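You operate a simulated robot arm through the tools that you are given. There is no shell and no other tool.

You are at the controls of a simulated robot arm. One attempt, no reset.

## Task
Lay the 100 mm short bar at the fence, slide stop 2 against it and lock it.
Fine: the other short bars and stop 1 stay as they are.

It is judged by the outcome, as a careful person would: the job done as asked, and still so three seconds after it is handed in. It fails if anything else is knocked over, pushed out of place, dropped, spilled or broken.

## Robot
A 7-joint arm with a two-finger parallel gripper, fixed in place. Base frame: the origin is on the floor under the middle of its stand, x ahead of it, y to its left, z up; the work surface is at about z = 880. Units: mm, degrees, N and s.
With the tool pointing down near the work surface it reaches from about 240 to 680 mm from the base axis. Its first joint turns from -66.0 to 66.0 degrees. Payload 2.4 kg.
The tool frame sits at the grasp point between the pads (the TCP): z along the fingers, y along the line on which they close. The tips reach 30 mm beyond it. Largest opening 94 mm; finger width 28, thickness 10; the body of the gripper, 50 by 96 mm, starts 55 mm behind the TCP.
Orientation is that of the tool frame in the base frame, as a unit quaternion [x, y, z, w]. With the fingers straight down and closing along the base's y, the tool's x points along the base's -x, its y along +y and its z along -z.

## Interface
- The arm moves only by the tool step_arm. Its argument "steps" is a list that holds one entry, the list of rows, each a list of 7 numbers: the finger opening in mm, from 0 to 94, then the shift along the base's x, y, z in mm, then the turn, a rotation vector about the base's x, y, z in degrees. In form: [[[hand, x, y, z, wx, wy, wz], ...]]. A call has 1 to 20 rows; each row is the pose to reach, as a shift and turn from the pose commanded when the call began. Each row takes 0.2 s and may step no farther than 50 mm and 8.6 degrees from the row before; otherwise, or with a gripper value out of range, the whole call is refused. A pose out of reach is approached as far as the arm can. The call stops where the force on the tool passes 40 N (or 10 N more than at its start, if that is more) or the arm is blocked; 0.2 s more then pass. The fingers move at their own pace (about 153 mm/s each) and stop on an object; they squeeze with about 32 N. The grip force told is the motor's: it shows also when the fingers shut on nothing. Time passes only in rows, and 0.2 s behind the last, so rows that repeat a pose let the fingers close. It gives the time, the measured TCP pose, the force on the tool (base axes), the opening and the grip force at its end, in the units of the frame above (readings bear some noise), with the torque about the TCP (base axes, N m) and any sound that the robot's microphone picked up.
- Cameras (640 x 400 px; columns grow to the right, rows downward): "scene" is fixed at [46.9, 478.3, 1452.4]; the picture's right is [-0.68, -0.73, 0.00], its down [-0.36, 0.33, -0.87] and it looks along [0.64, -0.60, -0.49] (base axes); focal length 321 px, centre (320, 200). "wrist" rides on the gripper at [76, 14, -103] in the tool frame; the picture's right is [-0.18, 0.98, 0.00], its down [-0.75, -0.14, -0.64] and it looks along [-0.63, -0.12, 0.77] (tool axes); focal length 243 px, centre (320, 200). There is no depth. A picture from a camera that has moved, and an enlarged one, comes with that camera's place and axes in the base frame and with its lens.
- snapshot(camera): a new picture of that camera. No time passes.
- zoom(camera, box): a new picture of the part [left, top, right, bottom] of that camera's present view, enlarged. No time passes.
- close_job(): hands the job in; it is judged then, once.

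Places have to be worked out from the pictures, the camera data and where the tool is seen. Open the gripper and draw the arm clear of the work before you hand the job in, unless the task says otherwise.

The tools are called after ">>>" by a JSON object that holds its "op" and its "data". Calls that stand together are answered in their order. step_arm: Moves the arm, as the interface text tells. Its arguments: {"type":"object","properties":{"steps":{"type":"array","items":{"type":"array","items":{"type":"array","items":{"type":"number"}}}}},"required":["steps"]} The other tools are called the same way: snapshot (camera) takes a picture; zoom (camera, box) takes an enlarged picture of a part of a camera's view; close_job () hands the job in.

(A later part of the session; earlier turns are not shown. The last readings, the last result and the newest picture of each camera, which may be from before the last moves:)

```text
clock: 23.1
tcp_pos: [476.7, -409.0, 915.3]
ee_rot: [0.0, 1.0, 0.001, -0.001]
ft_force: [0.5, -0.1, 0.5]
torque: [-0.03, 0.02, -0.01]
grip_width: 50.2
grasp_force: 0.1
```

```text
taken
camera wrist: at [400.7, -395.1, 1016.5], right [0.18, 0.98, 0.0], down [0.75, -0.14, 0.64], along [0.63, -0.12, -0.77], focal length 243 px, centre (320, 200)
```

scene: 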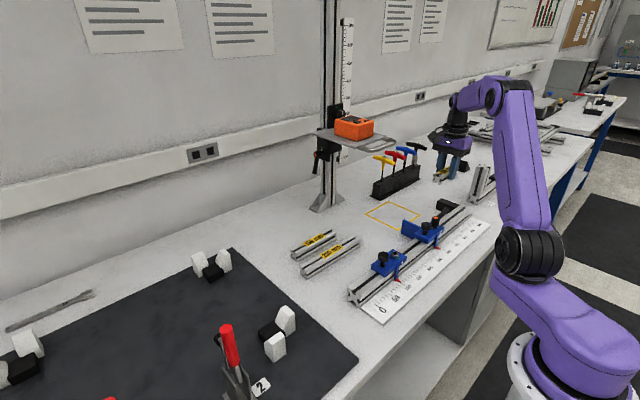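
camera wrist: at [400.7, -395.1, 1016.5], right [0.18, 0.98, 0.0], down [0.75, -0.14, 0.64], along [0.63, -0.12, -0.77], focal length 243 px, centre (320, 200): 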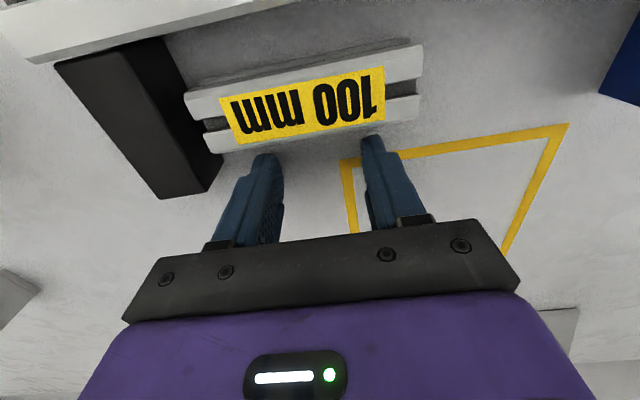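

Both fingers stand clear just behind the bar. I push gently toward -x, stopping a little before the expected rail contact (TCP x ≈ 444).

>>> {"op": "step_arm", "data": {"steps": [[[50, -8, 0, 0, 0, 0, 0], [50, -14, 0, 0, 0, 0, 0], [50, -19, 0, 0, 0, 0, 0], [50, -24, 0, 0, 0, 0, 0], [50, -28, 0, 0, 0, 0, 0], [50, -30, 0, 0, 0, 0, 0]]]}}

>>> {"op": "zoom", "data": {"camera": "wrist", "box": [160, 0, 480, 200]}}

```text
clock: 24.5
tcp_pos: [444.8, -409.5, 915.7]
ee_rot: [0.0, 1.0, 0.001, -0.001]
ft_force: [0.7, -0.2, 0.6]
torque: [-0.02, -0.03, -0.01]
grip_width: 49.8
grasp_force: 0.1
```

```text
2.00 times, centred on (320, 100) of wrist
camera zoom: at [370.0, -394.8, 1017.5], right [0.18, 0.98, 0.0], down [0.75, -0.14, 0.64], along [0.63, -0.12, -0.77], focal length 485 px, centre (320, 400)
```

zoom: 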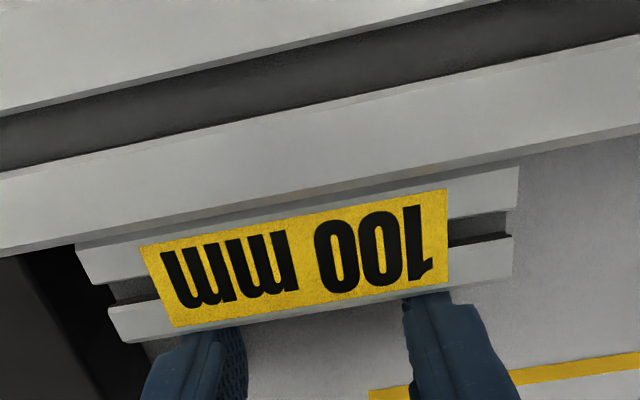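

The bar has followed and is almost against the rail, with no notable force yet. I creep on in 1 mm steps until the force shows contact.

>>> {"op": "step_arm", "data": {"steps": [[[50, -1, 0, 0, 0, 0, 0], [50, -2, 0, 0, 0, 0, 0], [50, -2, 0, 0, 0, 0, 0]]]}}

>>> {"op": "zoom", "data": {"camera": "wrist", "box": [160, 0, 480, 200]}}

```text
clock: 25.3
tcp_pos: [443.5, -408.1, 915.9]
ee_rot: [0.001, 1.0, 0.001, -0.001]
ft_force: [-0.2, 0.6, 0.4]
torque: [-0.02, 0.01, 0.02]
grip_width: 49.8
grasp_force: 0.1
```

```text
2.00 times, centred on (320, 100) of wrist
camera zoom: at [368.3, -394.5, 1017.2], right [0.18, 0.98, 0.0], down [0.75, -0.14, 0.64], along [0.63, -0.12, -0.77], focal length 485 px, centre (320, 400)
```

zoom: 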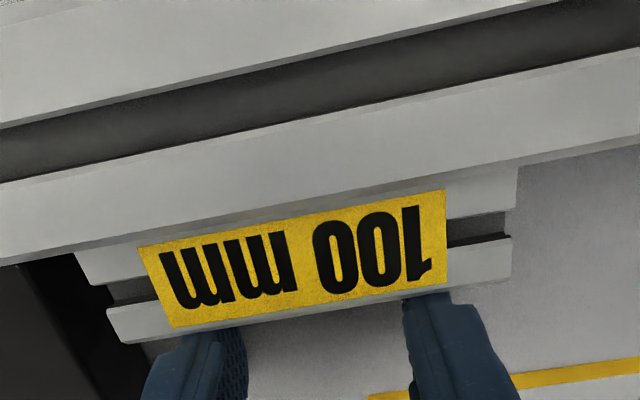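

Still moving freely, no contact force. I continue in small steps.

>>> {"op": "step_arm", "data": {"steps": [[[50, -1, 0, 0, 0, 0, 0], [50, -2, 0, 0, 0, 0, 0], [50, -2, 0, 0, 0, 0, 0]]]}}

>>> {"op": "zoom", "data": {"camera": "wrist", "box": [160, 0, 480, 200]}}

```text
clock: 26.1
tcp_pos: [443.0, -408.0, 916.8]
ee_rot: [0.0, 1.0, 0.0, 0.0]
ft_force: [10.2, -2.3, -2.9]
torque: [-0.05, -0.29, -0.03]
grip_width: 50.0
grasp_force: 0.0
```

```text
2.00 times, centred on (320, 100) of wrist
camera zoom: at [367.8, -394.3, 1017.3], right [0.18, 0.98, 0.0], down [0.75, -0.14, 0.64], along [0.63, -0.12, -0.77], focal length 485 px, centre (320, 400)
```

zoom: 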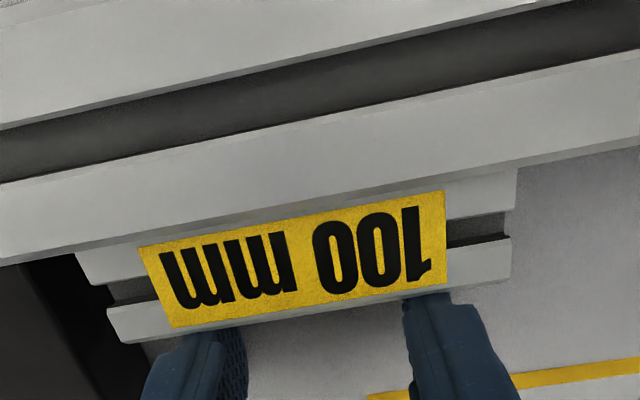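

10 N of even contact force: the bar is flush against the rail. I back off in +x, rise, and move over to stop 2 for a close look at its end face and lever.

>>> {"op": "step_arm", "data": {"steps": [[[50, 6, 0, 0, 0, 0, 0], [50, 20, 0, 4, 0, 0, 0], [50, 20, 0, 40, 0, 0, 0], [50, 20, 0, 80, 0, 0, 0], [50, 20, 0, 125, 0, 0, 0], [30, 5, 40, 135, 0, 0, 0], [10, -15, 80, 145, 0, 0, 0], [0, -35, 120, 145, 0, 0, 0], [0, -50, 160, 145, 0, 0, 0], [0, -60, 195, 145, 0, 0, 0], [0, -60, 195, 145, 0, 0, 0]]]}}

>>> {"op": "snapshot", "data": {"camera": "wrist"}}

>>> {"op": "zoom", "data": {"camera": "wrist", "box": [120, 0, 420, 180]}}

>>> {"op": "zoom", "data": {"camera": "scene", "box": [390, 180, 480, 250]}}

```text
clock: 28.5
tcp_pos: [382.2, -211.8, 1059.6]
ee_rot: [0.0, 1.0, 0.001, -0.001]
ft_force: [-0.4, -0.1, -0.2]
torque: [0.01, 0.01, -0.02]
grip_width: 0.0
grasp_force: 31.7
```

```text
taken
camera wrist: at [305.8, -198.7, 1161.1], right [0.18, 0.98, 0.0], down [0.75, -0.14, 0.64], along [0.63, -0.12, -0.77], focal length 243 px, centre (320, 200)
```

wrist: 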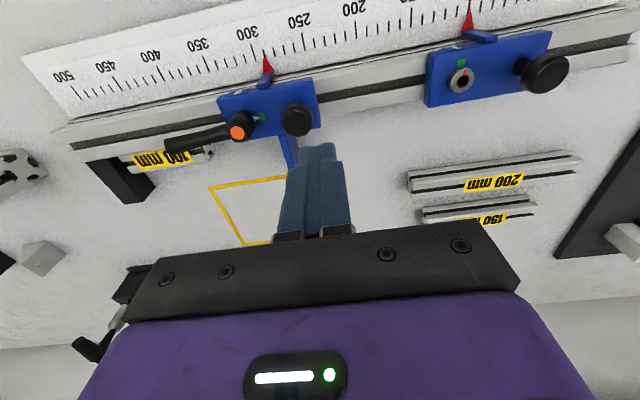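

```text
2.13 times, centred on (270, 90) of wrist
camera zoom: at [305.8, -198.7, 1161.1], right [0.18, 0.98, 0.0], down [0.75, -0.14, 0.64], along [0.63, -0.12, -0.77], focal length 518 px, centre (427, 435)
```

zoom: 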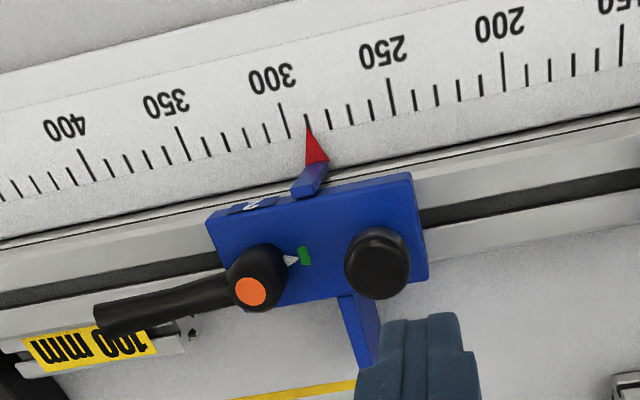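

```text
5.71 times, centred on (435, 215) of scene
camera zoom: at [46.9, 478.4, 1452.4], right [-0.68, -0.73, 0.0], down [-0.36, 0.33, -0.87], along [0.64, -0.6, -0.49], focal length 1832 px, centre (-337, 114)
```

zoom: 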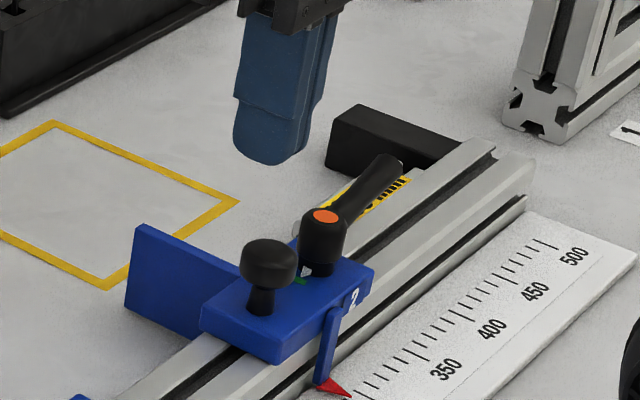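

Stop 2's body spans y ≈ -300…-215, its top at z ≈ 940; the lever's pointer is on green, just like the locked tray lever, so it may be locked now. I bring the closed fingers down at its +y end to test gently whether it slides.

>>> {"op": "step_arm", "data": {"steps": [[[0, -5, 20, -20, 0, 0, 0], [0, -5, 20, -60, 0, 0, 0], [0, -5, 20, -90, 0, 0, 0], [0, -5, 20, -103, 0, 0, 0], [0, -5, 20, -103, 0, 0, 0]]]}}

>>> {"op": "snapshot", "data": {"camera": "wrist"}}

>>> {"op": "zoom", "data": {"camera": "scene", "box": [380, 190, 470, 270]}}

```text
clock: 29.7
tcp_pos: [376.2, -193.6, 958.0]
ee_rot: [0.0, 1.0, 0.0, 0.0]
ft_force: [-0.3, -0.3, 0.1]
torque: [0.01, 0.02, -0.01]
grip_width: 0.0
grasp_force: 32.0
```

```text
taken
camera wrist: at [301.5, -179.4, 1058.5], right [0.18, 0.98, 0.0], down [0.75, -0.14, 0.64], along [0.63, -0.12, -0.77], focal length 243 px, centre (320, 200)
```

wrist: 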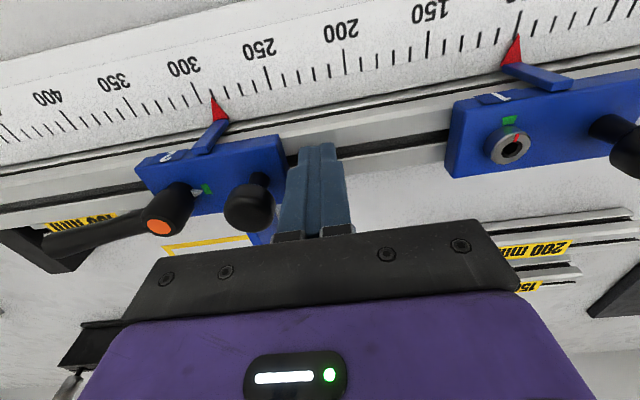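

```text
5.00 times, centred on (425, 230) of scene
camera zoom: at [46.9, 478.3, 1452.4], right [-0.68, -0.73, 0.0], down [-0.36, 0.33, -0.87], along [0.64, -0.6, -0.49], focal length 1603 px, centre (-205, 50)
```

zoom: 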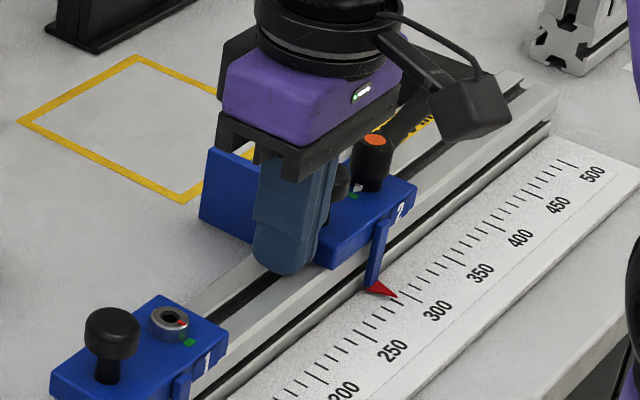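

Fingertips are on the rail line just behind stop 2's end. I push gently -y a few millimetres past first contact to see whether it moves or resists.

>>> {"op": "step_arm", "data": {"steps": [[[0, 0, -6, 0, 0, 0, 0], [0, 0, -9, 0, 0, 0, 0], [0, 0, -11, 0, 0, 0, 0], [0, 0, -12.5, 0, 0, 0, 0], [0, 0, -14, 0, 0, 0, 0], [0, 0, -14, 0, 0, 0, 0]]]}}

>>> {"op": "zoom", "data": {"camera": "scene", "box": [380, 190, 470, 270]}}

```text
clock: 31.1
tcp_pos: [376.9, -204.5, 956.6]
ee_rot: [-0.001, 1.0, 0.002, -0.002]
ft_force: [-0.4, 20.8, 4.7]
torque: [-0.1, -0.03, 0.08]
grip_width: 0.0
grasp_force: 32.2
```

```text
5.00 times, centred on (425, 230) of scene
camera zoom: at [46.8, 479.0, 1452.2], right [-0.68, -0.73, 0.0], down [-0.36, 0.33, -0.87], along [0.64, -0.6, -0.49], focal length 1603 px, centre (-205, 50)
```

zoom: 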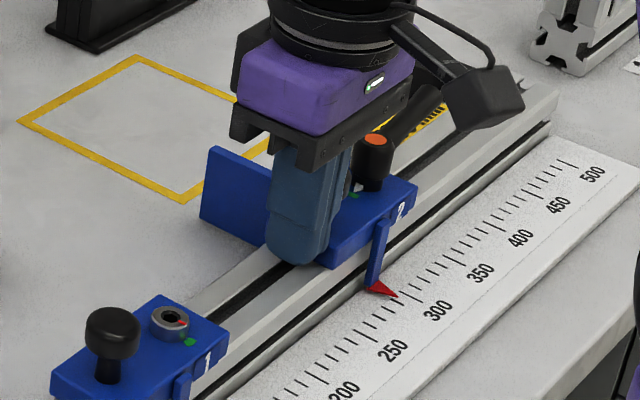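

The stop held against 21 N without moving, so it is locked (pointer on green = locked), and must be loosened first. I back off, rise and move beside the lever handle for a close look.

>>> {"op": "step_arm", "data": {"steps": [[[0, 0, 6, 0, 0, 0, 0], [0, 0, 14, 2, 0, 0, 0], [0, 0, 14, 40, 0, 0, 0], [0, 0, 14, 80, 0, 0, 0], [0, -15, -25, 80, 0, 0, 0], [0, -30, -65, 80, 0, 0, 0], [0, -40, -105, 80, 0, 0, 0], [0, -44, -130, 80, 0, 0, 0], [0, -44, -130, 80, 0, 0, 0]]]}}

>>> {"op": "snapshot", "data": {"camera": "wrist"}}

>>> {"op": "zoom", "data": {"camera": "wrist", "box": [200, 40, 440, 180]}}

>>> {"op": "zoom", "data": {"camera": "scene", "box": [400, 180, 470, 240]}}

```text
clock: 33.1
tcp_pos: [333.7, -337.6, 1039.0]
ee_rot: [0.0, 1.0, 0.001, -0.001]
ft_force: [0.1, -1.0, -0.8]
torque: [0.0, 0.01, 0.01]
grip_width: 0.2
grasp_force: 32.5
```

```text
taken
camera wrist: at [257.5, -324.1, 1140.0], right [0.18, 0.98, 0.0], down [0.75, -0.14, 0.64], along [0.63, -0.12, -0.77], focal length 243 px, centre (320, 200)
```

wrist: 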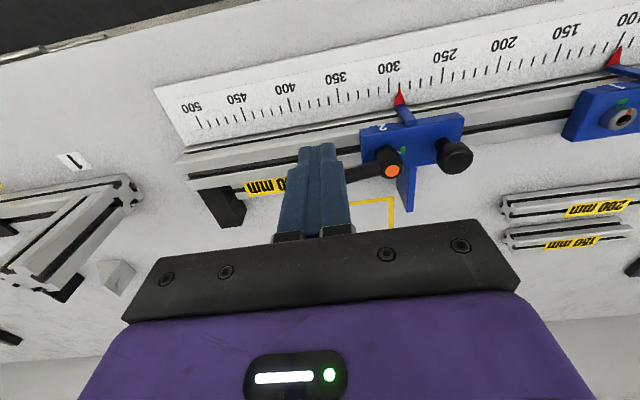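

```text
2.67 times, centred on (320, 110) of wrist
camera zoom: at [257.5, -324.1, 1140.0], right [0.18, 0.98, 0.0], down [0.75, -0.14, 0.64], along [0.63, -0.12, -0.77], focal length 647 px, centre (320, 440)
```

zoom: 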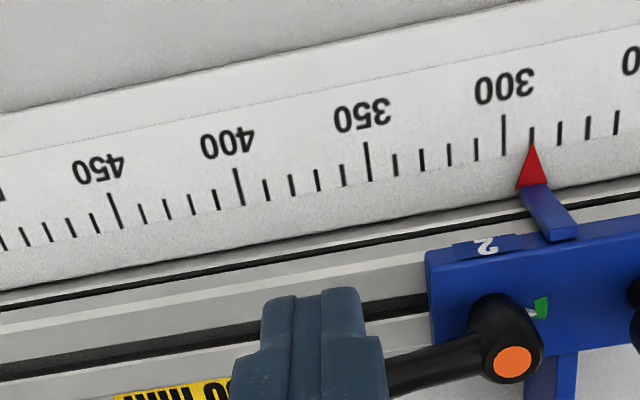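

```text
6.67 times, centred on (435, 210) of scene
camera zoom: at [46.9, 478.3, 1452.4], right [-0.68, -0.73, 0.0], down [-0.36, 0.33, -0.87], along [0.64, -0.6, -0.49], focal length 2137 px, centre (-447, 133)
```

zoom: 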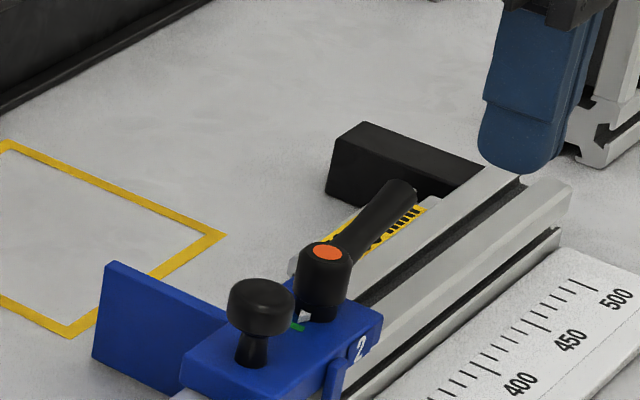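

The handle runs straight along -y from the hub at about (381, -283), tip near y = -343, z ≈ 970. I lower the closed fingers on its -x side (tips at z ≈ 950) to push it toward +x, the usual loosening direction.

>>> {"op": "step_arm", "data": {"steps": [[[0, 4, 3, -25, 0, 0, 0], [0, 8, 3, -45, 0, 0, 0], [0, 8, 3, -57, 0, 0, 0], [0, 8, 3, -57, 0, 0, 0]]]}}

>>> {"op": "zoom", "data": {"camera": "wrist", "box": [200, 40, 440, 180]}}

>>> {"op": "zoom", "data": {"camera": "scene", "box": [400, 180, 480, 240]}}

```text
clock: 34.1
tcp_pos: [341.5, -334.5, 980.7]
ee_rot: [0.0, 1.0, 0.001, 0.0]
ft_force: [0.1, 0.3, -0.5]
torque: [-0.02, -0.01, 0.03]
grip_width: 0.0
grasp_force: 31.7
```

```text
2.67 times, centred on (320, 110) of wrist
camera zoom: at [265.3, -320.9, 1081.8], right [0.18, 0.98, 0.0], down [0.75, -0.14, 0.64], along [0.63, -0.12, -0.77], focal length 647 px, centre (320, 440)
```

zoom: 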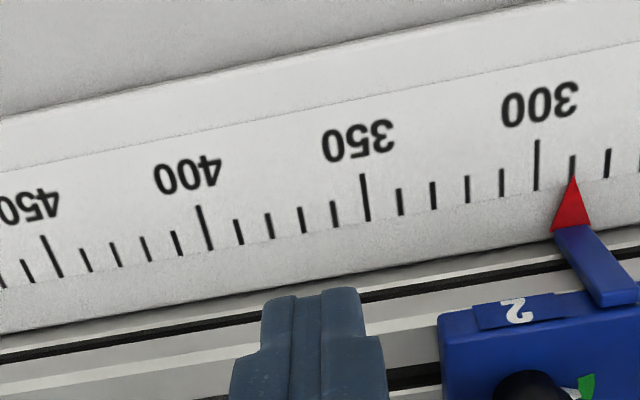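

```text
6.67 times, centred on (440, 210) of scene
camera zoom: at [46.9, 478.3, 1452.4], right [-0.68, -0.73, 0.0], down [-0.36, 0.33, -0.87], along [0.64, -0.6, -0.49], focal length 2137 px, centre (-480, 133)
```

zoom: 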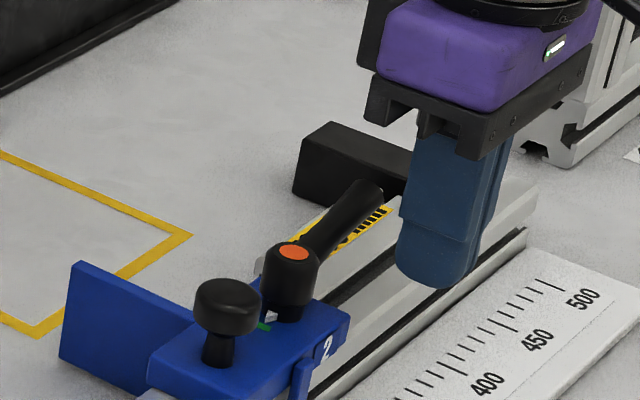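

The fingers stand beside the handle near its tip. I push +x a little past contact and read the force.

>>> {"op": "step_arm", "data": {"steps": [[[0, 10, 0, 0, 0, 0, 0], [0, 15, 0, 0, 0, 0, 0], [0, 18, 0, 0, 0, 0, 0], [0, 20, 0, 0, 0, 0, 0], [0, 22, 0, 0, 0, 0, 0], [0, 24, 0, 0, 0, 0, 0]]]}}

>>> {"op": "zoom", "data": {"camera": "scene", "box": [400, 180, 480, 240]}}

```text
clock: 35.5
tcp_pos: [364.9, -335.5, 979.9]
ee_rot: [0.0, 1.0, 0.001, -0.001]
ft_force: [-5.7, -4.2, -0.6]
torque: [-0.06, 0.09, -0.04]
grip_width: 0.0
grasp_force: 31.6
```

```text
6.67 times, centred on (440, 210) of scene
camera zoom: at [46.7, 478.2, 1452.5], right [-0.68, -0.73, 0.0], down [-0.36, 0.33, -0.87], along [0.64, -0.6, -0.49], focal length 2137 px, centre (-480, 133)
```

zoom: 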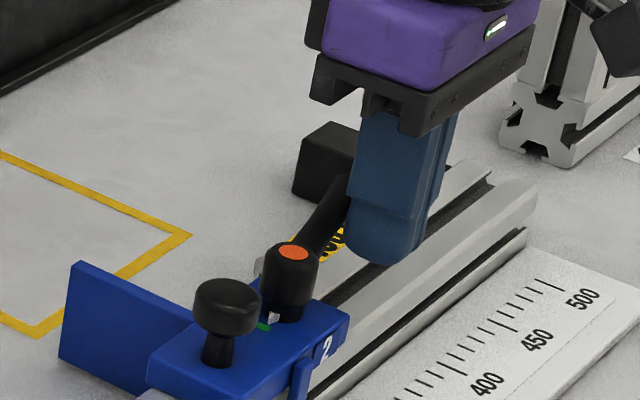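

Only about 6 N, and the lever appears to turn with the push. I follow it round the hub along an arc to about the -50° position and check the pointer.

>>> {"op": "step_arm", "data": {"steps": [[[0, 4, -3, 0, 0, 0, 0], [0, 8.7, -4.8, 0, 0, 0, 0], [0, 13, -5.2, 0, 0, 0, 0], [0, 18, -5.3, 0, 0, 0, 0], [0, 23, -4.7, 0, 0, 0, 0], [0, 27.6, -3.8, 0, 0, 0, 0], [0, 27.6, -3.8, 0, 0, 0, 0]]]}}

>>> {"op": "zoom", "data": {"camera": "scene", "box": [400, 180, 480, 240]}}

>>> {"op": "zoom", "data": {"camera": "wrist", "box": [200, 0, 520, 180]}}

```text
clock: 37.1
tcp_pos: [393.9, -339.7, 981.3]
ee_rot: [0.0, 1.0, 0.0, 0.0]
ft_force: [-0.4, -0.1, -0.9]
torque: [0.0, 0.04, -0.03]
grip_width: 0.0
grasp_force: 31.6
```

```text
6.67 times, centred on (440, 210) of scene
camera zoom: at [46.9, 478.3, 1452.4], right [-0.68, -0.73, 0.0], down [-0.36, 0.33, -0.87], along [0.64, -0.6, -0.49], focal length 2137 px, centre (-480, 133)
```

zoom: 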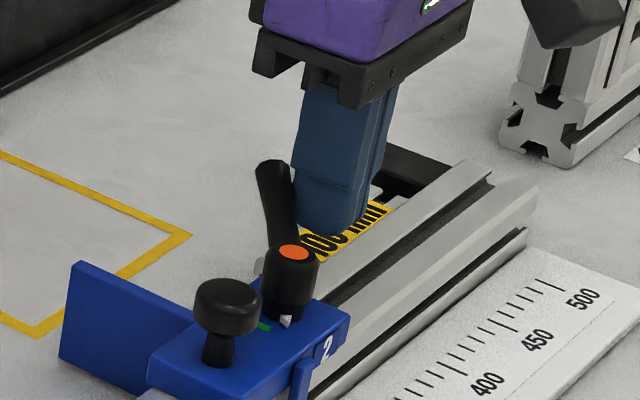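

```text
2.00 times, centred on (360, 90) of wrist
camera zoom: at [317.6, -324.6, 1082.3], right [0.18, 0.98, 0.0], down [0.75, -0.14, 0.64], along [0.63, -0.12, -0.77], focal length 485 px, centre (240, 420)
```

zoom: 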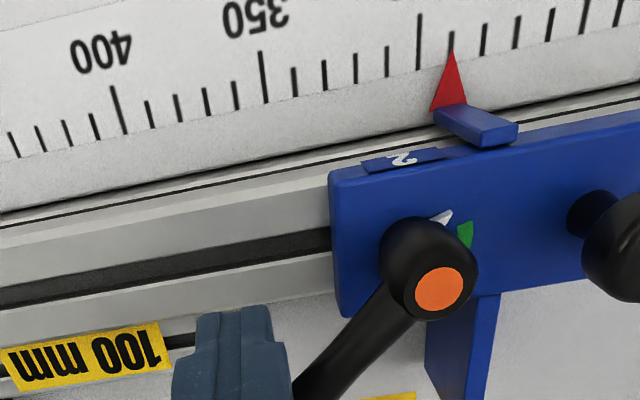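

The lever turns CCW and its pointer has left the green mark; stop 2 stays at 290. I continue the arc to about -15°, watching the force for an end stop.

>>> {"op": "step_arm", "data": {"steps": [[[0, 4.8, 1.5, 0, 0, 0, 0], [0, 9.5, 3.4, 0, 0, 0, 0], [0, 14, 6, 0, 0, 0, 0], [0, 18.5, 8.9, 0, 0, 0, 0], [0, 22.5, 12.6, 0, 0, 0, 0], [0, 26.5, 16.4, 0, 0, 0, 0], [0, 29.8, 21, 0, 0, 0, 0], [0, 29.8, 21, 0, 0, 0, 0]]]}}

>>> {"op": "zoom", "data": {"camera": "scene", "box": [400, 180, 480, 240]}}

>>> {"op": "zoom", "data": {"camera": "wrist", "box": [200, 0, 520, 180]}}

```text
clock: 38.9
tcp_pos: [422.5, -316.6, 980.8]
ee_rot: [0.0, 1.0, 0.001, -0.001]
ft_force: [-0.7, -0.5, 0.6]
torque: [-0.02, 0.04, 0.01]
grip_width: 0.2
grasp_force: 32.0
```

```text
6.67 times, centred on (440, 210) of scene
camera zoom: at [46.9, 478.3, 1452.4], right [-0.68, -0.73, 0.0], down [-0.36, 0.33, -0.87], along [0.64, -0.6, -0.49], focal length 2137 px, centre (-480, 133)
```

zoom: 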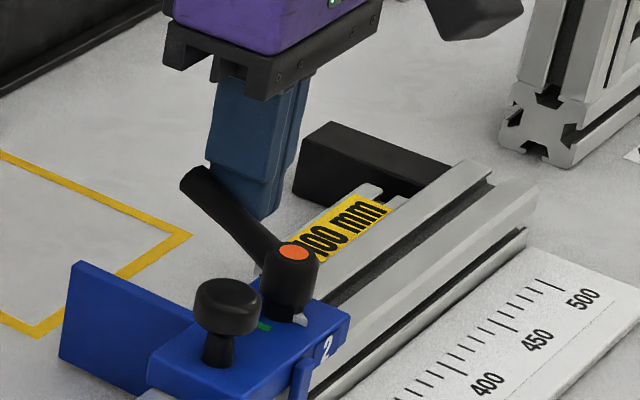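

```text
2.00 times, centred on (360, 90) of wrist
camera zoom: at [347.2, -303.4, 1082.2], right [0.18, 0.98, 0.0], down [0.75, -0.14, 0.64], along [0.63, -0.12, -0.77], focal length 485 px, centre (240, 420)
```

zoom: 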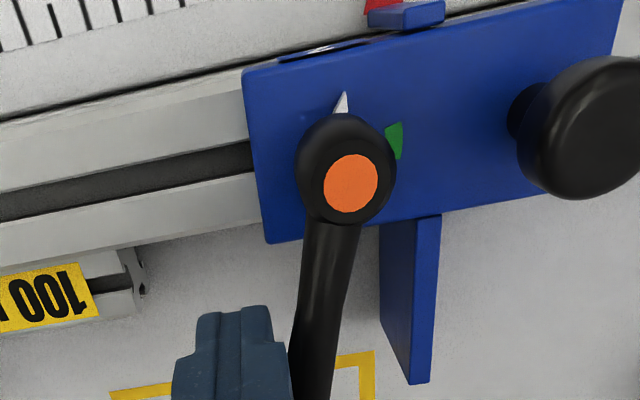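

The lever has turned about 75°, no resistance. I bring it on to about 90° and look for the end stop, then leave it.

>>> {"op": "step_arm", "data": {"steps": [[[0, 2.5, 4.5, 0, 0, 0, 0], [0, 4.5, 9, 0, 0, 0, 0], [0, 6.2, 13, 0, 0, 0, 0], [0, 7.3, 16, 0, 0, 0, 0], [0, 7.3, 16, 0, 0, 0, 0]]]}}

>>> {"op": "zoom", "data": {"camera": "scene", "box": [400, 180, 480, 240]}}

>>> {"op": "zoom", "data": {"camera": "wrist", "box": [160, 0, 520, 200]}}

```text
clock: 40.1
tcp_pos: [431.0, -301.6, 980.8]
ee_rot: [0.0, 1.0, 0.001, 0.001]
ft_force: [0.7, -0.7, -0.5]
torque: [0.0, 0.01, -0.01]
grip_width: 0.2
grasp_force: 31.8
```

```text
6.67 times, centred on (440, 210) of scene
camera zoom: at [46.9, 478.3, 1452.4], right [-0.68, -0.73, 0.0], down [-0.36, 0.33, -0.87], along [0.64, -0.6, -0.49], focal length 2137 px, centre (-480, 133)
```

zoom: 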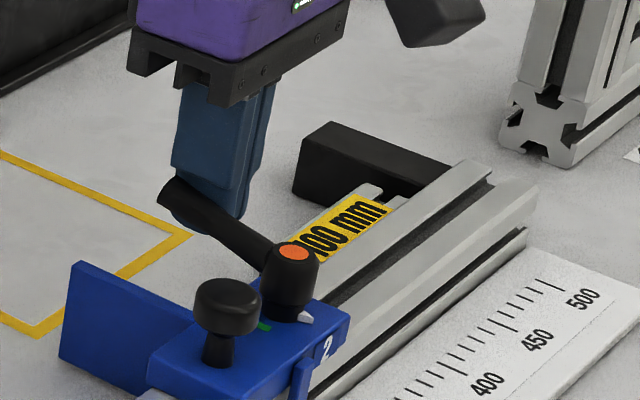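

```text
1.78 times, centred on (340, 100) of wrist
camera zoom: at [354.5, -287.5, 1082.1], right [0.18, 0.98, 0.0], down [0.75, -0.14, 0.64], along [0.63, -0.12, -0.77], focal length 431 px, centre (284, 378)
```

zoom: 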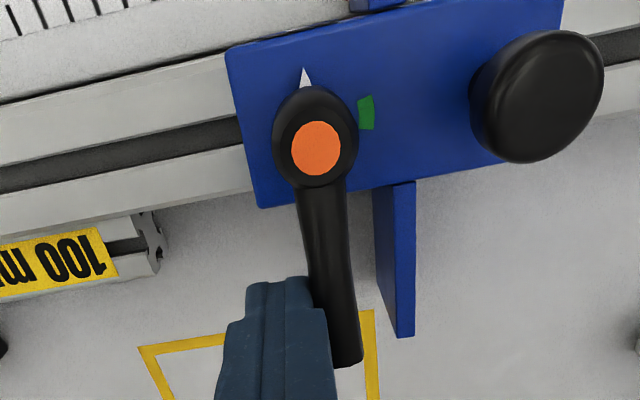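

The lever now points along +x with its pointer 90° off green: loosened. I leave it, rise, and come down again behind stop 2's +y end.

>>> {"op": "step_arm", "data": {"steps": [[[0, 0, -12, 0, 0, 0, 0], [0, 0, -12, 35, 0, 0, 0], [0, 0, -12, 70, 0, 0, 0], [0, -20, 25, 70, 0, 0, 0], [0, -40, 65, 70, 0, 0, 0], [0, -53, 100, 70, 0, 0, 0], [0, -53, 110, 50, 0, 0, 0], [0, -53, 110, 10, 0, 0, 0], [0, -53, 110, -14, 0, 0, 0], [0, -53, 110, -24, 0, 0, 0], [0, -53, 110, -24, 0, 0, 0]]]}}

>>> {"op": "zoom", "data": {"camera": "scene", "box": [380, 180, 480, 260]}}

>>> {"op": "snapshot", "data": {"camera": "wrist"}}

```text
clock: 42.5
tcp_pos: [376.4, -191.9, 955.3]
ee_rot: [0.0, 1.0, 0.001, -0.001]
ft_force: [-0.1, 0.8, -0.1]
torque: [-0.02, 0.01, 0.0]
grip_width: 0.0
grasp_force: 31.7
```

```text
5.00 times, centred on (430, 220) of scene
camera zoom: at [46.9, 478.3, 1452.4], right [-0.68, -0.73, 0.0], down [-0.36, 0.33, -0.87], along [0.64, -0.6, -0.49], focal length 1603 px, centre (-230, 100)
```

zoom: 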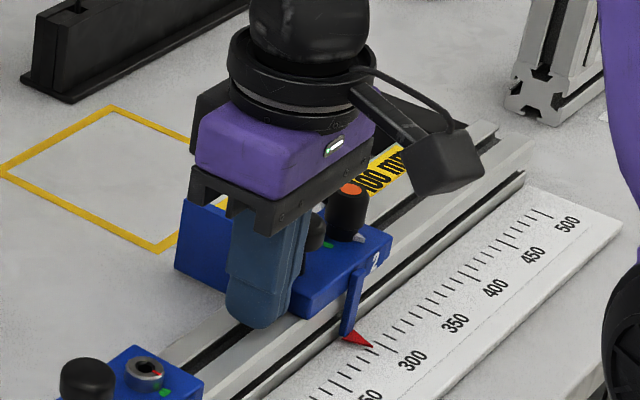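

```text
taken
camera wrist: at [301.2, -177.3, 1057.5], right [0.18, 0.98, 0.0], down [0.75, -0.14, 0.64], along [0.63, -0.12, -0.77], focal length 243 px, centre (320, 200)
```

wrist: 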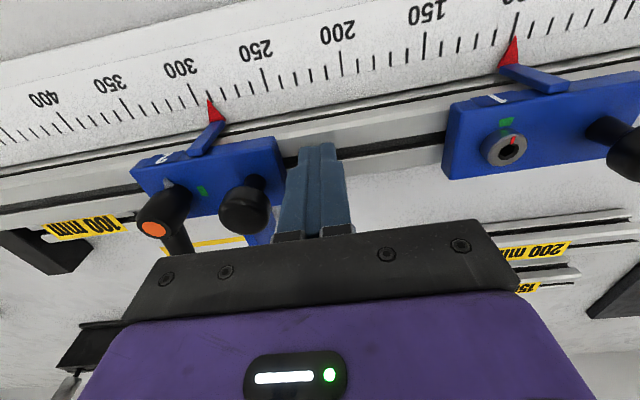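

In place behind the stop; I push it -y about 10 mm first to see that it now slides.

>>> {"op": "step_arm", "data": {"steps": [[[0, 0, -8, 0, 0, 0, 0], [0, 0, -13, 0, 0, 0, 0], [0, 0, -17, 0, 0, 0, 0], [0, 0, -21, 0, 0, 0, 0], [0, 0, -25, 0, 0, 0, 0], [0, 0, -25, 0, 0, 0, 0]]]}}

>>> {"op": "zoom", "data": {"camera": "scene", "box": [380, 180, 480, 260]}}

```text
clock: 43.9
tcp_pos: [376.6, -216.5, 956.1]
ee_rot: [0.0, 1.0, 0.0, -0.001]
ft_force: [0.2, 1.0, 0.4]
torque: [0.03, 0.01, 0.02]
grip_width: 0.0
grasp_force: 31.8
```

```text
5.00 times, centred on (430, 220) of scene
camera zoom: at [46.9, 478.4, 1452.4], right [-0.68, -0.73, 0.0], down [-0.36, 0.33, -0.87], along [0.64, -0.6, -0.49], focal length 1603 px, centre (-230, 100)
```

zoom: 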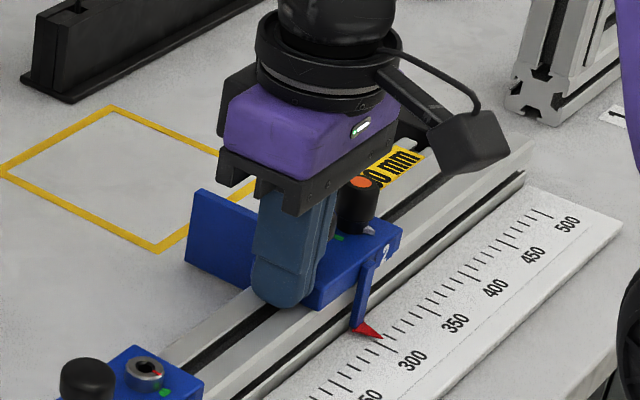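

It slides freely now, with about 1 N. I push on slowly toward the bar, stopping about 10 mm before it.

>>> {"op": "step_arm", "data": {"steps": [[[0, 0, -5, 0, 0, 0, 0], [0, 0, -12, 0, 0, 0, 0], [0, 0, -20, 0, 0, 0, 0], [0, 0, -28, 0, 0, 0, 0], [0, 0, -36, 0, 0, 0, 0], [0, 0, -44, 0, 0, 0, 0], [0, 0, -52, 0, 0, 0, 0], [0, 0, -60, 0, 0, 0, 0], [0, 0, -67, 0, 0, 0, 0], [0, 0, -73, 0, 0, 0, 0], [0, 0, -77, 0, 0, 0, 0], [0, 0, -79, 0, 0, 0, 0], [0, 0, -79, 0, 0, 0, 0]]]}}

>>> {"op": "zoom", "data": {"camera": "scene", "box": [390, 170, 490, 250]}}

>>> {"op": "snapshot", "data": {"camera": "wrist"}}

>>> {"op": "zoom", "data": {"camera": "wrist", "box": [60, 60, 320, 240]}}

```text
clock: 46.7
tcp_pos: [377.7, -295.3, 957.5]
ee_rot: [0.001, 1.0, 0.001, -0.001]
ft_force: [-0.2, 1.7, -1.4]
torque: [0.04, 0.02, -0.01]
grip_width: 0.0
grasp_force: 32.1
```

```text
5.00 times, centred on (440, 210) of scene
camera zoom: at [46.9, 478.4, 1452.4], right [-0.68, -0.73, 0.0], down [-0.36, 0.33, -0.87], along [0.64, -0.6, -0.49], focal length 1603 px, centre (-280, 150)
```

zoom: 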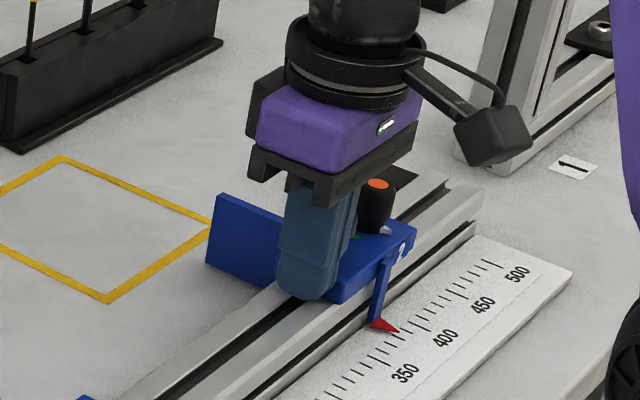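

```text
taken
camera wrist: at [301.5, -281.7, 1058.5], right [0.18, 0.98, 0.0], down [0.75, -0.14, 0.64], along [0.63, -0.12, -0.77], focal length 243 px, centre (320, 200)
```

wrist: 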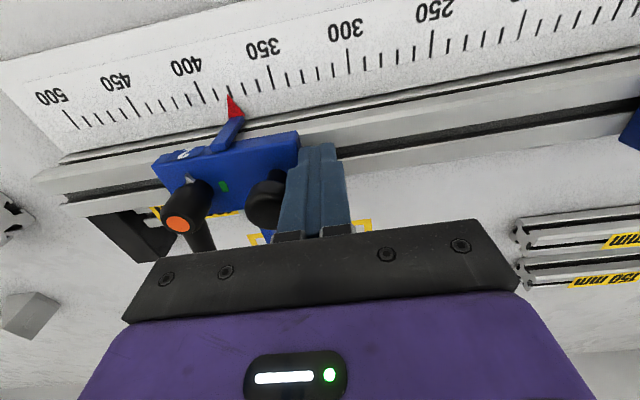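

```text
2.22 times, centred on (190, 150) of wrist
camera zoom: at [301.5, -281.7, 1058.5], right [0.18, 0.98, 0.0], down [0.75, -0.14, 0.64], along [0.63, -0.12, -0.77], focal length 539 px, centre (609, 311)
```

zoom: 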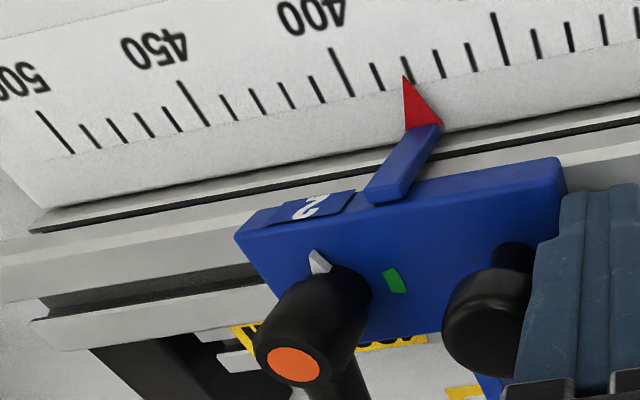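

The pointer is at 380 and no contact yet. I creep on in small steps; the bar should be met near 390 and seat on the block near 400.

>>> {"op": "step_arm", "data": {"steps": [[[0, 0, -4, 0, 0, 0, 0], [0, 0, -8, 0, 0, 0, 0], [0, 0, -10, 0, 0, 0, 0], [0, 0, -12, 0, 0, 0, 0], [0, 0, -14, 0, 0, 0, 0], [0, 0, -16, 0, 0, 0, 0], [0, 0, -18, 0, 0, 0, 0], [0, 0, -18, 0, 0, 0, 0]]]}}

>>> {"op": "zoom", "data": {"camera": "wrist", "box": [60, 60, 320, 240]}}

>>> {"op": "zoom", "data": {"camera": "scene", "box": [390, 170, 490, 250]}}

```text
clock: 48.5
tcp_pos: [376.8, -313.0, 956.2]
ee_rot: [0.0, 1.0, 0.0, -0.001]
ft_force: [0.7, 1.0, 0.1]
torque: [-0.01, -0.03, 0.04]
grip_width: 0.0
grasp_force: 32.2
```

```text
2.22 times, centred on (190, 150) of wrist
camera zoom: at [300.8, -299.9, 1058.2], right [0.18, 0.98, 0.0], down [0.75, -0.14, 0.64], along [0.63, -0.12, -0.77], focal length 539 px, centre (609, 311)
```

zoom: 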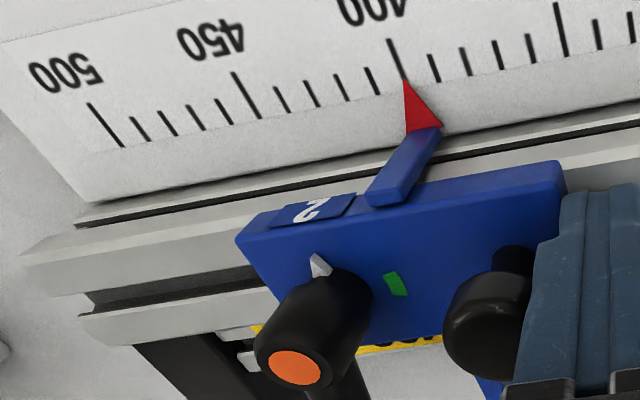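

```text
5.00 times, centred on (440, 210) of scene
camera zoom: at [46.9, 478.4, 1452.4], right [-0.68, -0.73, 0.0], down [-0.36, 0.33, -0.87], along [0.64, -0.6, -0.49], focal length 1603 px, centre (-280, 150)
```

zoom: 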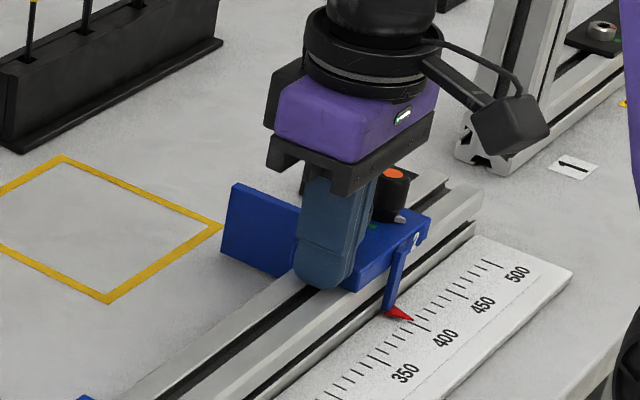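

The pointer is just short of 400. I go on in 1 mm steps until the force shows the bar seated between block and paddle.

>>> {"op": "step_arm", "data": {"steps": [[[0, 0, -1, 0, 0, 0, 0], [0, 0, -2, 0, 0, 0, 0], [0, 0, -2, 0, 0, 0, 0]]]}}

>>> {"op": "zoom", "data": {"camera": "wrist", "box": [60, 60, 320, 240]}}

```text
clock: 49.3
tcp_pos: [376.8, -314.3, 958.0]
ee_rot: [0.0, 1.0, 0.001, -0.001]
ft_force: [-2.1, 6.0, 0.0]
torque: [0.0, 0.0, -0.02]
grip_width: 0.0
grasp_force: 32.0
```

```text
2.22 times, centred on (190, 150) of wrist
camera zoom: at [300.9, -301.3, 1058.3], right [0.18, 0.98, 0.0], down [0.76, -0.14, 0.64], along [0.63, -0.12, -0.77], focal length 539 px, centre (609, 311)
```

zoom: 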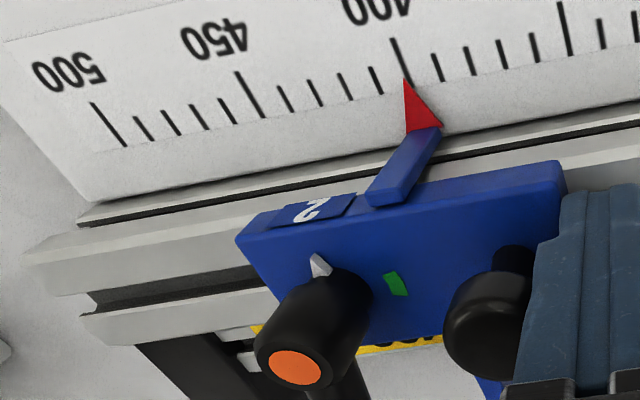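

6 N and the pointer at about 400: contact. One further millimetre should raise the force sharply if all is seated.

>>> {"op": "step_arm", "data": {"steps": [[[0, 0, -1, 0, 0, 0, 0], [0, 0, -1, 0, 0, 0, 0]]]}}

>>> {"op": "zoom", "data": {"camera": "wrist", "box": [60, 60, 320, 240]}}

```text
clock: 49.9
tcp_pos: [376.4, -317.2, 956.7]
ee_rot: [-0.001, 1.0, 0.002, -0.001]
ft_force: [-3.7, 13.9, 3.5]
torque: [-0.08, -0.05, -0.01]
grip_width: 0.0
grasp_force: 32.1
```

```text
2.22 times, centred on (190, 150) of wrist
camera zoom: at [301.0, -301.6, 1058.3], right [0.18, 0.98, 0.0], down [0.76, -0.14, 0.64], along [0.63, -0.11, -0.77], focal length 539 px, centre (609, 311)
```

zoom: 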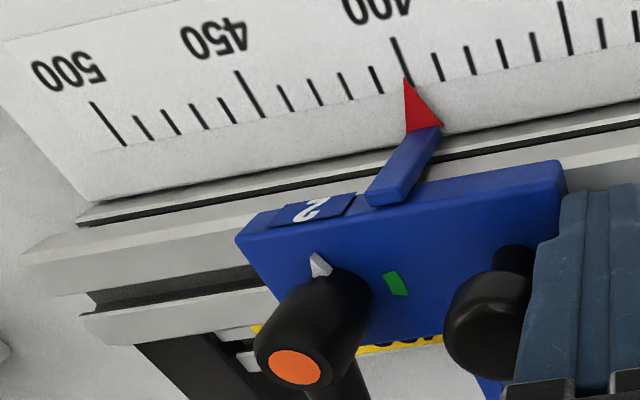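

14 N with no further movement: the bar is clamped home between the block and stop 2's paddle, pointer at 400. I withdraw the fingers, rise, and come down on the +y side of the lever handle to swing it back to its locked position.

>>> {"op": "step_arm", "data": {"steps": [[[0, 0, 3, 0, 0, 0, 0], [0, 0, 12, 0, 0, 0, 0], [0, 0, 12, 45, 0, 0, 0], [0, 0, 12, 90, 0, 0, 0], [0, 27, -12, 90, 0, 0, 0], [0, 53, -38, 90, 0, 0, 0], [0, 53, -38, 90, 0, 0, 0]]]}}

>>> {"op": "snapshot", "data": {"camera": "wrist"}}

>>> {"op": "zoom", "data": {"camera": "wrist", "box": [100, 0, 420, 200]}}

>>> {"op": "zoom", "data": {"camera": "scene", "box": [390, 170, 490, 250]}}

```text
clock: 51.5
tcp_pos: [430.7, -356.0, 1046.7]
ee_rot: [0.0, 1.0, 0.001, -0.001]
ft_force: [-0.1, -0.5, 0.0]
torque: [0.02, 0.0, 0.01]
grip_width: 0.0
grasp_force: 31.8
```

```text
taken
camera wrist: at [354.2, -341.0, 1148.6], right [0.18, 0.98, 0.0], down [0.75, -0.14, 0.64], along [0.63, -0.12, -0.77], focal length 243 px, centre (320, 200)
```

wrist: 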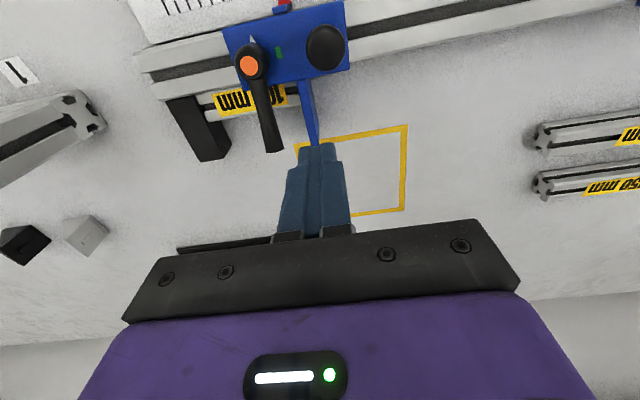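

```text
2.00 times, centred on (260, 100) of wrist
camera zoom: at [354.2, -341.0, 1148.6], right [0.18, 0.98, 0.0], down [0.75, -0.14, 0.64], along [0.63, -0.12, -0.77], focal length 485 px, centre (440, 400)
```

zoom: 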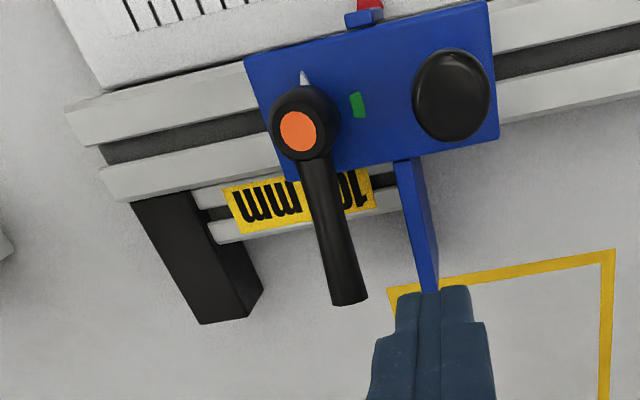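

```text
5.00 times, centred on (440, 210) of scene
camera zoom: at [46.9, 478.3, 1452.4], right [-0.68, -0.73, 0.0], down [-0.36, 0.33, -0.87], along [0.64, -0.6, -0.49], focal length 1603 px, centre (-280, 150)
```

zoom: 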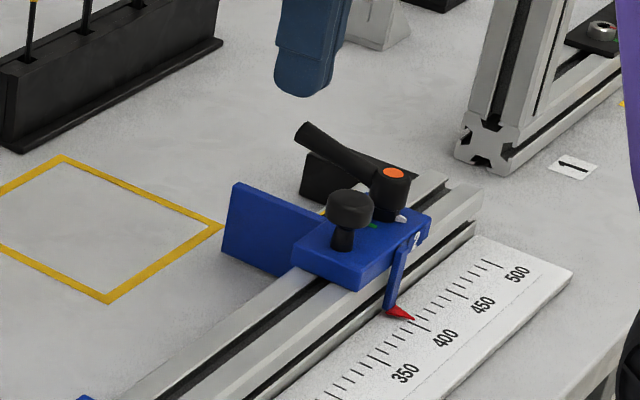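

Hub at (381, -393), handle pointing straight +x; the bar sits between block and paddle. I lower the fingers beside the handle (tips at about z = 951, above the paddle's top at 936).

>>> {"op": "step_arm", "data": {"steps": [[[0, 0, -2, -25, 0, 0, 0], [0, 0, -2, -48, 0, 0, 0], [0, 0, -2, -60, 0, 0, 0], [0, 0, -2, -65, 0, 0, 0], [0, 0, -2, -65, 0, 0, 0]]]}}

>>> {"op": "zoom", "data": {"camera": "wrist", "box": [100, 0, 420, 200]}}

>>> {"op": "zoom", "data": {"camera": "scene", "box": [390, 170, 490, 250]}}

```text
clock: 52.7
tcp_pos: [429.3, -356.1, 982.6]
ee_rot: [0.0, 1.0, 0.001, 0.0]
ft_force: [0.2, 0.3, -0.3]
torque: [0.02, -0.01, -0.02]
grip_width: 0.0
grasp_force: 32.2
```

```text
2.00 times, centred on (260, 100) of wrist
camera zoom: at [353.8, -342.2, 1083.3], right [0.18, 0.98, 0.0], down [0.75, -0.14, 0.64], along [0.63, -0.12, -0.77], focal length 485 px, centre (440, 400)
```

zoom: 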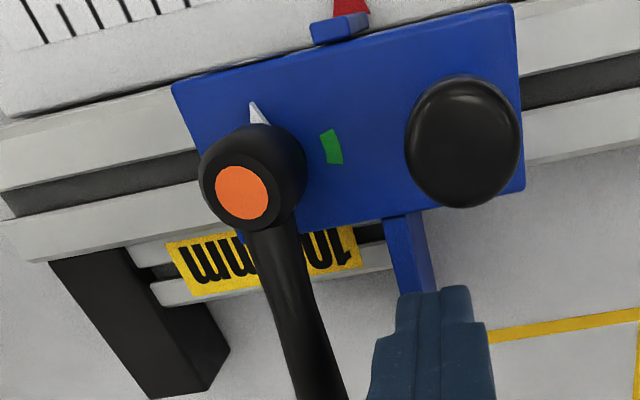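

```text
5.00 times, centred on (440, 210) of scene
camera zoom: at [46.9, 478.3, 1452.4], right [-0.68, -0.73, 0.0], down [-0.36, 0.33, -0.87], along [0.64, -0.6, -0.49], focal length 1603 px, centre (-280, 150)
```

zoom: 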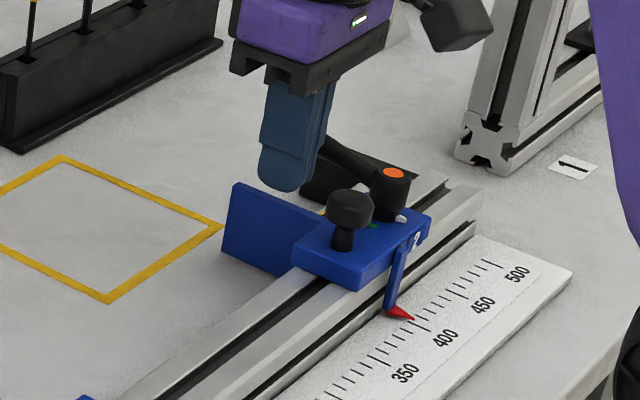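

The finger stands clear beside the handle. I push it -y and round, along the arc to about -40°, which also keeps pressing the stop toward the bar.

>>> {"op": "step_arm", "data": {"steps": [[[0, 0, -10, 0, 0, 0, 0], [0, 0, -16, 0, 0, 0, 0], [0, 0.5, -20, 0, 0, 0, 0], [0, 2.7, -26.4, 0, 0, 0, 0], [0, 3.8, -30, 0, 0, 0, 0], [0, 4.6, -33.8, 0, 0, 0, 0], [0, 5, -38, 0, 0, 0, 0], [0, 5.2, -42.1, 0, 0, 0, 0], [0, 4.8, -46.5, 0, 0, 0, 0], [0, 4.2, -50.8, 0, 0, 0, 0], [0, 4.2, -50.8, 0, 0, 0, 0]]]}}

>>> {"op": "zoom", "data": {"camera": "wrist", "box": [160, 0, 480, 200]}}

>>> {"op": "zoom", "data": {"camera": "scene", "box": [390, 170, 490, 250]}}

```text
clock: 55.1
tcp_pos: [435.1, -407.8, 981.7]
ee_rot: [-0.001, 1.0, 0.002, -0.001]
ft_force: [-0.1, 2.0, -0.3]
torque: [0.02, 0.01, -0.04]
grip_width: 0.0
grasp_force: 32.0
```

```text
2.00 times, centred on (320, 100) of wrist
camera zoom: at [358.5, -393.4, 1082.9], right [0.18, 0.98, 0.0], down [0.75, -0.14, 0.64], along [0.63, -0.12, -0.77], focal length 485 px, centre (320, 400)
```

zoom: 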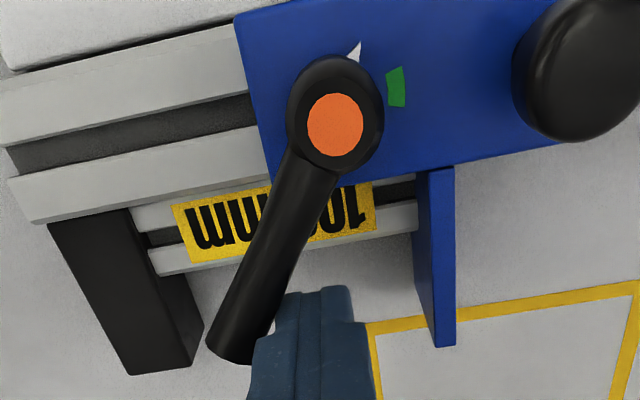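

```text
5.00 times, centred on (440, 210) of scene
camera zoom: at [46.9, 478.4, 1452.4], right [-0.68, -0.73, 0.0], down [-0.36, 0.33, -0.87], along [0.64, -0.6, -0.49], focal length 1603 px, centre (-280, 150)
```

zoom: 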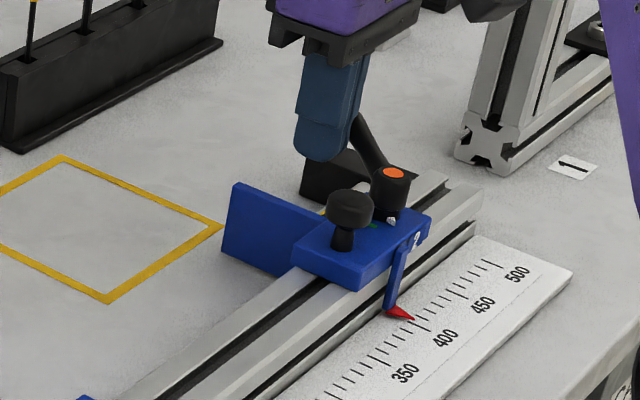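

The lever follows; the bar stays snug between block and paddle. I continue the arc to about -80°.

>>> {"op": "step_arm", "data": {"steps": [[[0, -1.2, -4.5, 0, 0, 0, 0], [0, -2.9, -9, 0, 0, 0, 0], [0, -5, -13.3, 0, 0, 0, 0], [0, -7.5, -17.5, 0, 0, 0, 0], [0, -10.6, -21.6, 0, 0, 0, 0], [0, -14, -25.4, 0, 0, 0, 0], [0, -18, -29, 0, 0, 0, 0], [0, -22.4, -31.9, 0, 0, 0, 0], [0, -22.4, -31.9, 0, 0, 0, 0]]]}}

>>> {"op": "zoom", "data": {"camera": "wrist", "box": [160, 0, 480, 200]}}

>>> {"op": "zoom", "data": {"camera": "scene", "box": [390, 170, 490, 250]}}

```text
clock: 57.1
tcp_pos: [411.3, -440.2, 982.2]
ee_rot: [0.001, 1.0, 0.0, -0.001]
ft_force: [2.3, 3.4, -0.1]
torque: [0.03, -0.05, 0.01]
grip_width: 0.0
grasp_force: 31.8
```

```text
2.00 times, centred on (320, 100) of wrist
camera zoom: at [335.3, -426.0, 1083.6], right [0.18, 0.98, 0.0], down [0.75, -0.14, 0.64], along [0.63, -0.12, -0.77], focal length 485 px, centre (320, 400)
```

zoom: 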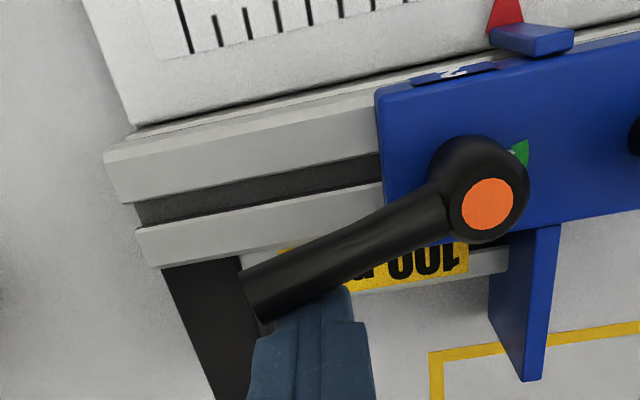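

```text
5.00 times, centred on (440, 210) of scene
camera zoom: at [47.0, 478.4, 1452.4], right [-0.68, -0.73, 0.0], down [-0.36, 0.33, -0.87], along [0.64, -0.6, -0.49], focal length 1603 px, centre (-280, 150)
```

zoom: 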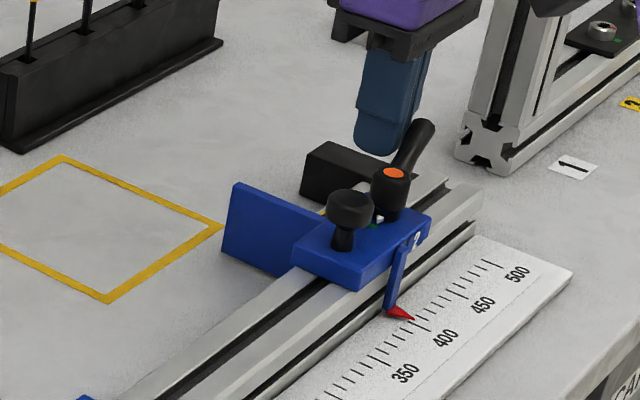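

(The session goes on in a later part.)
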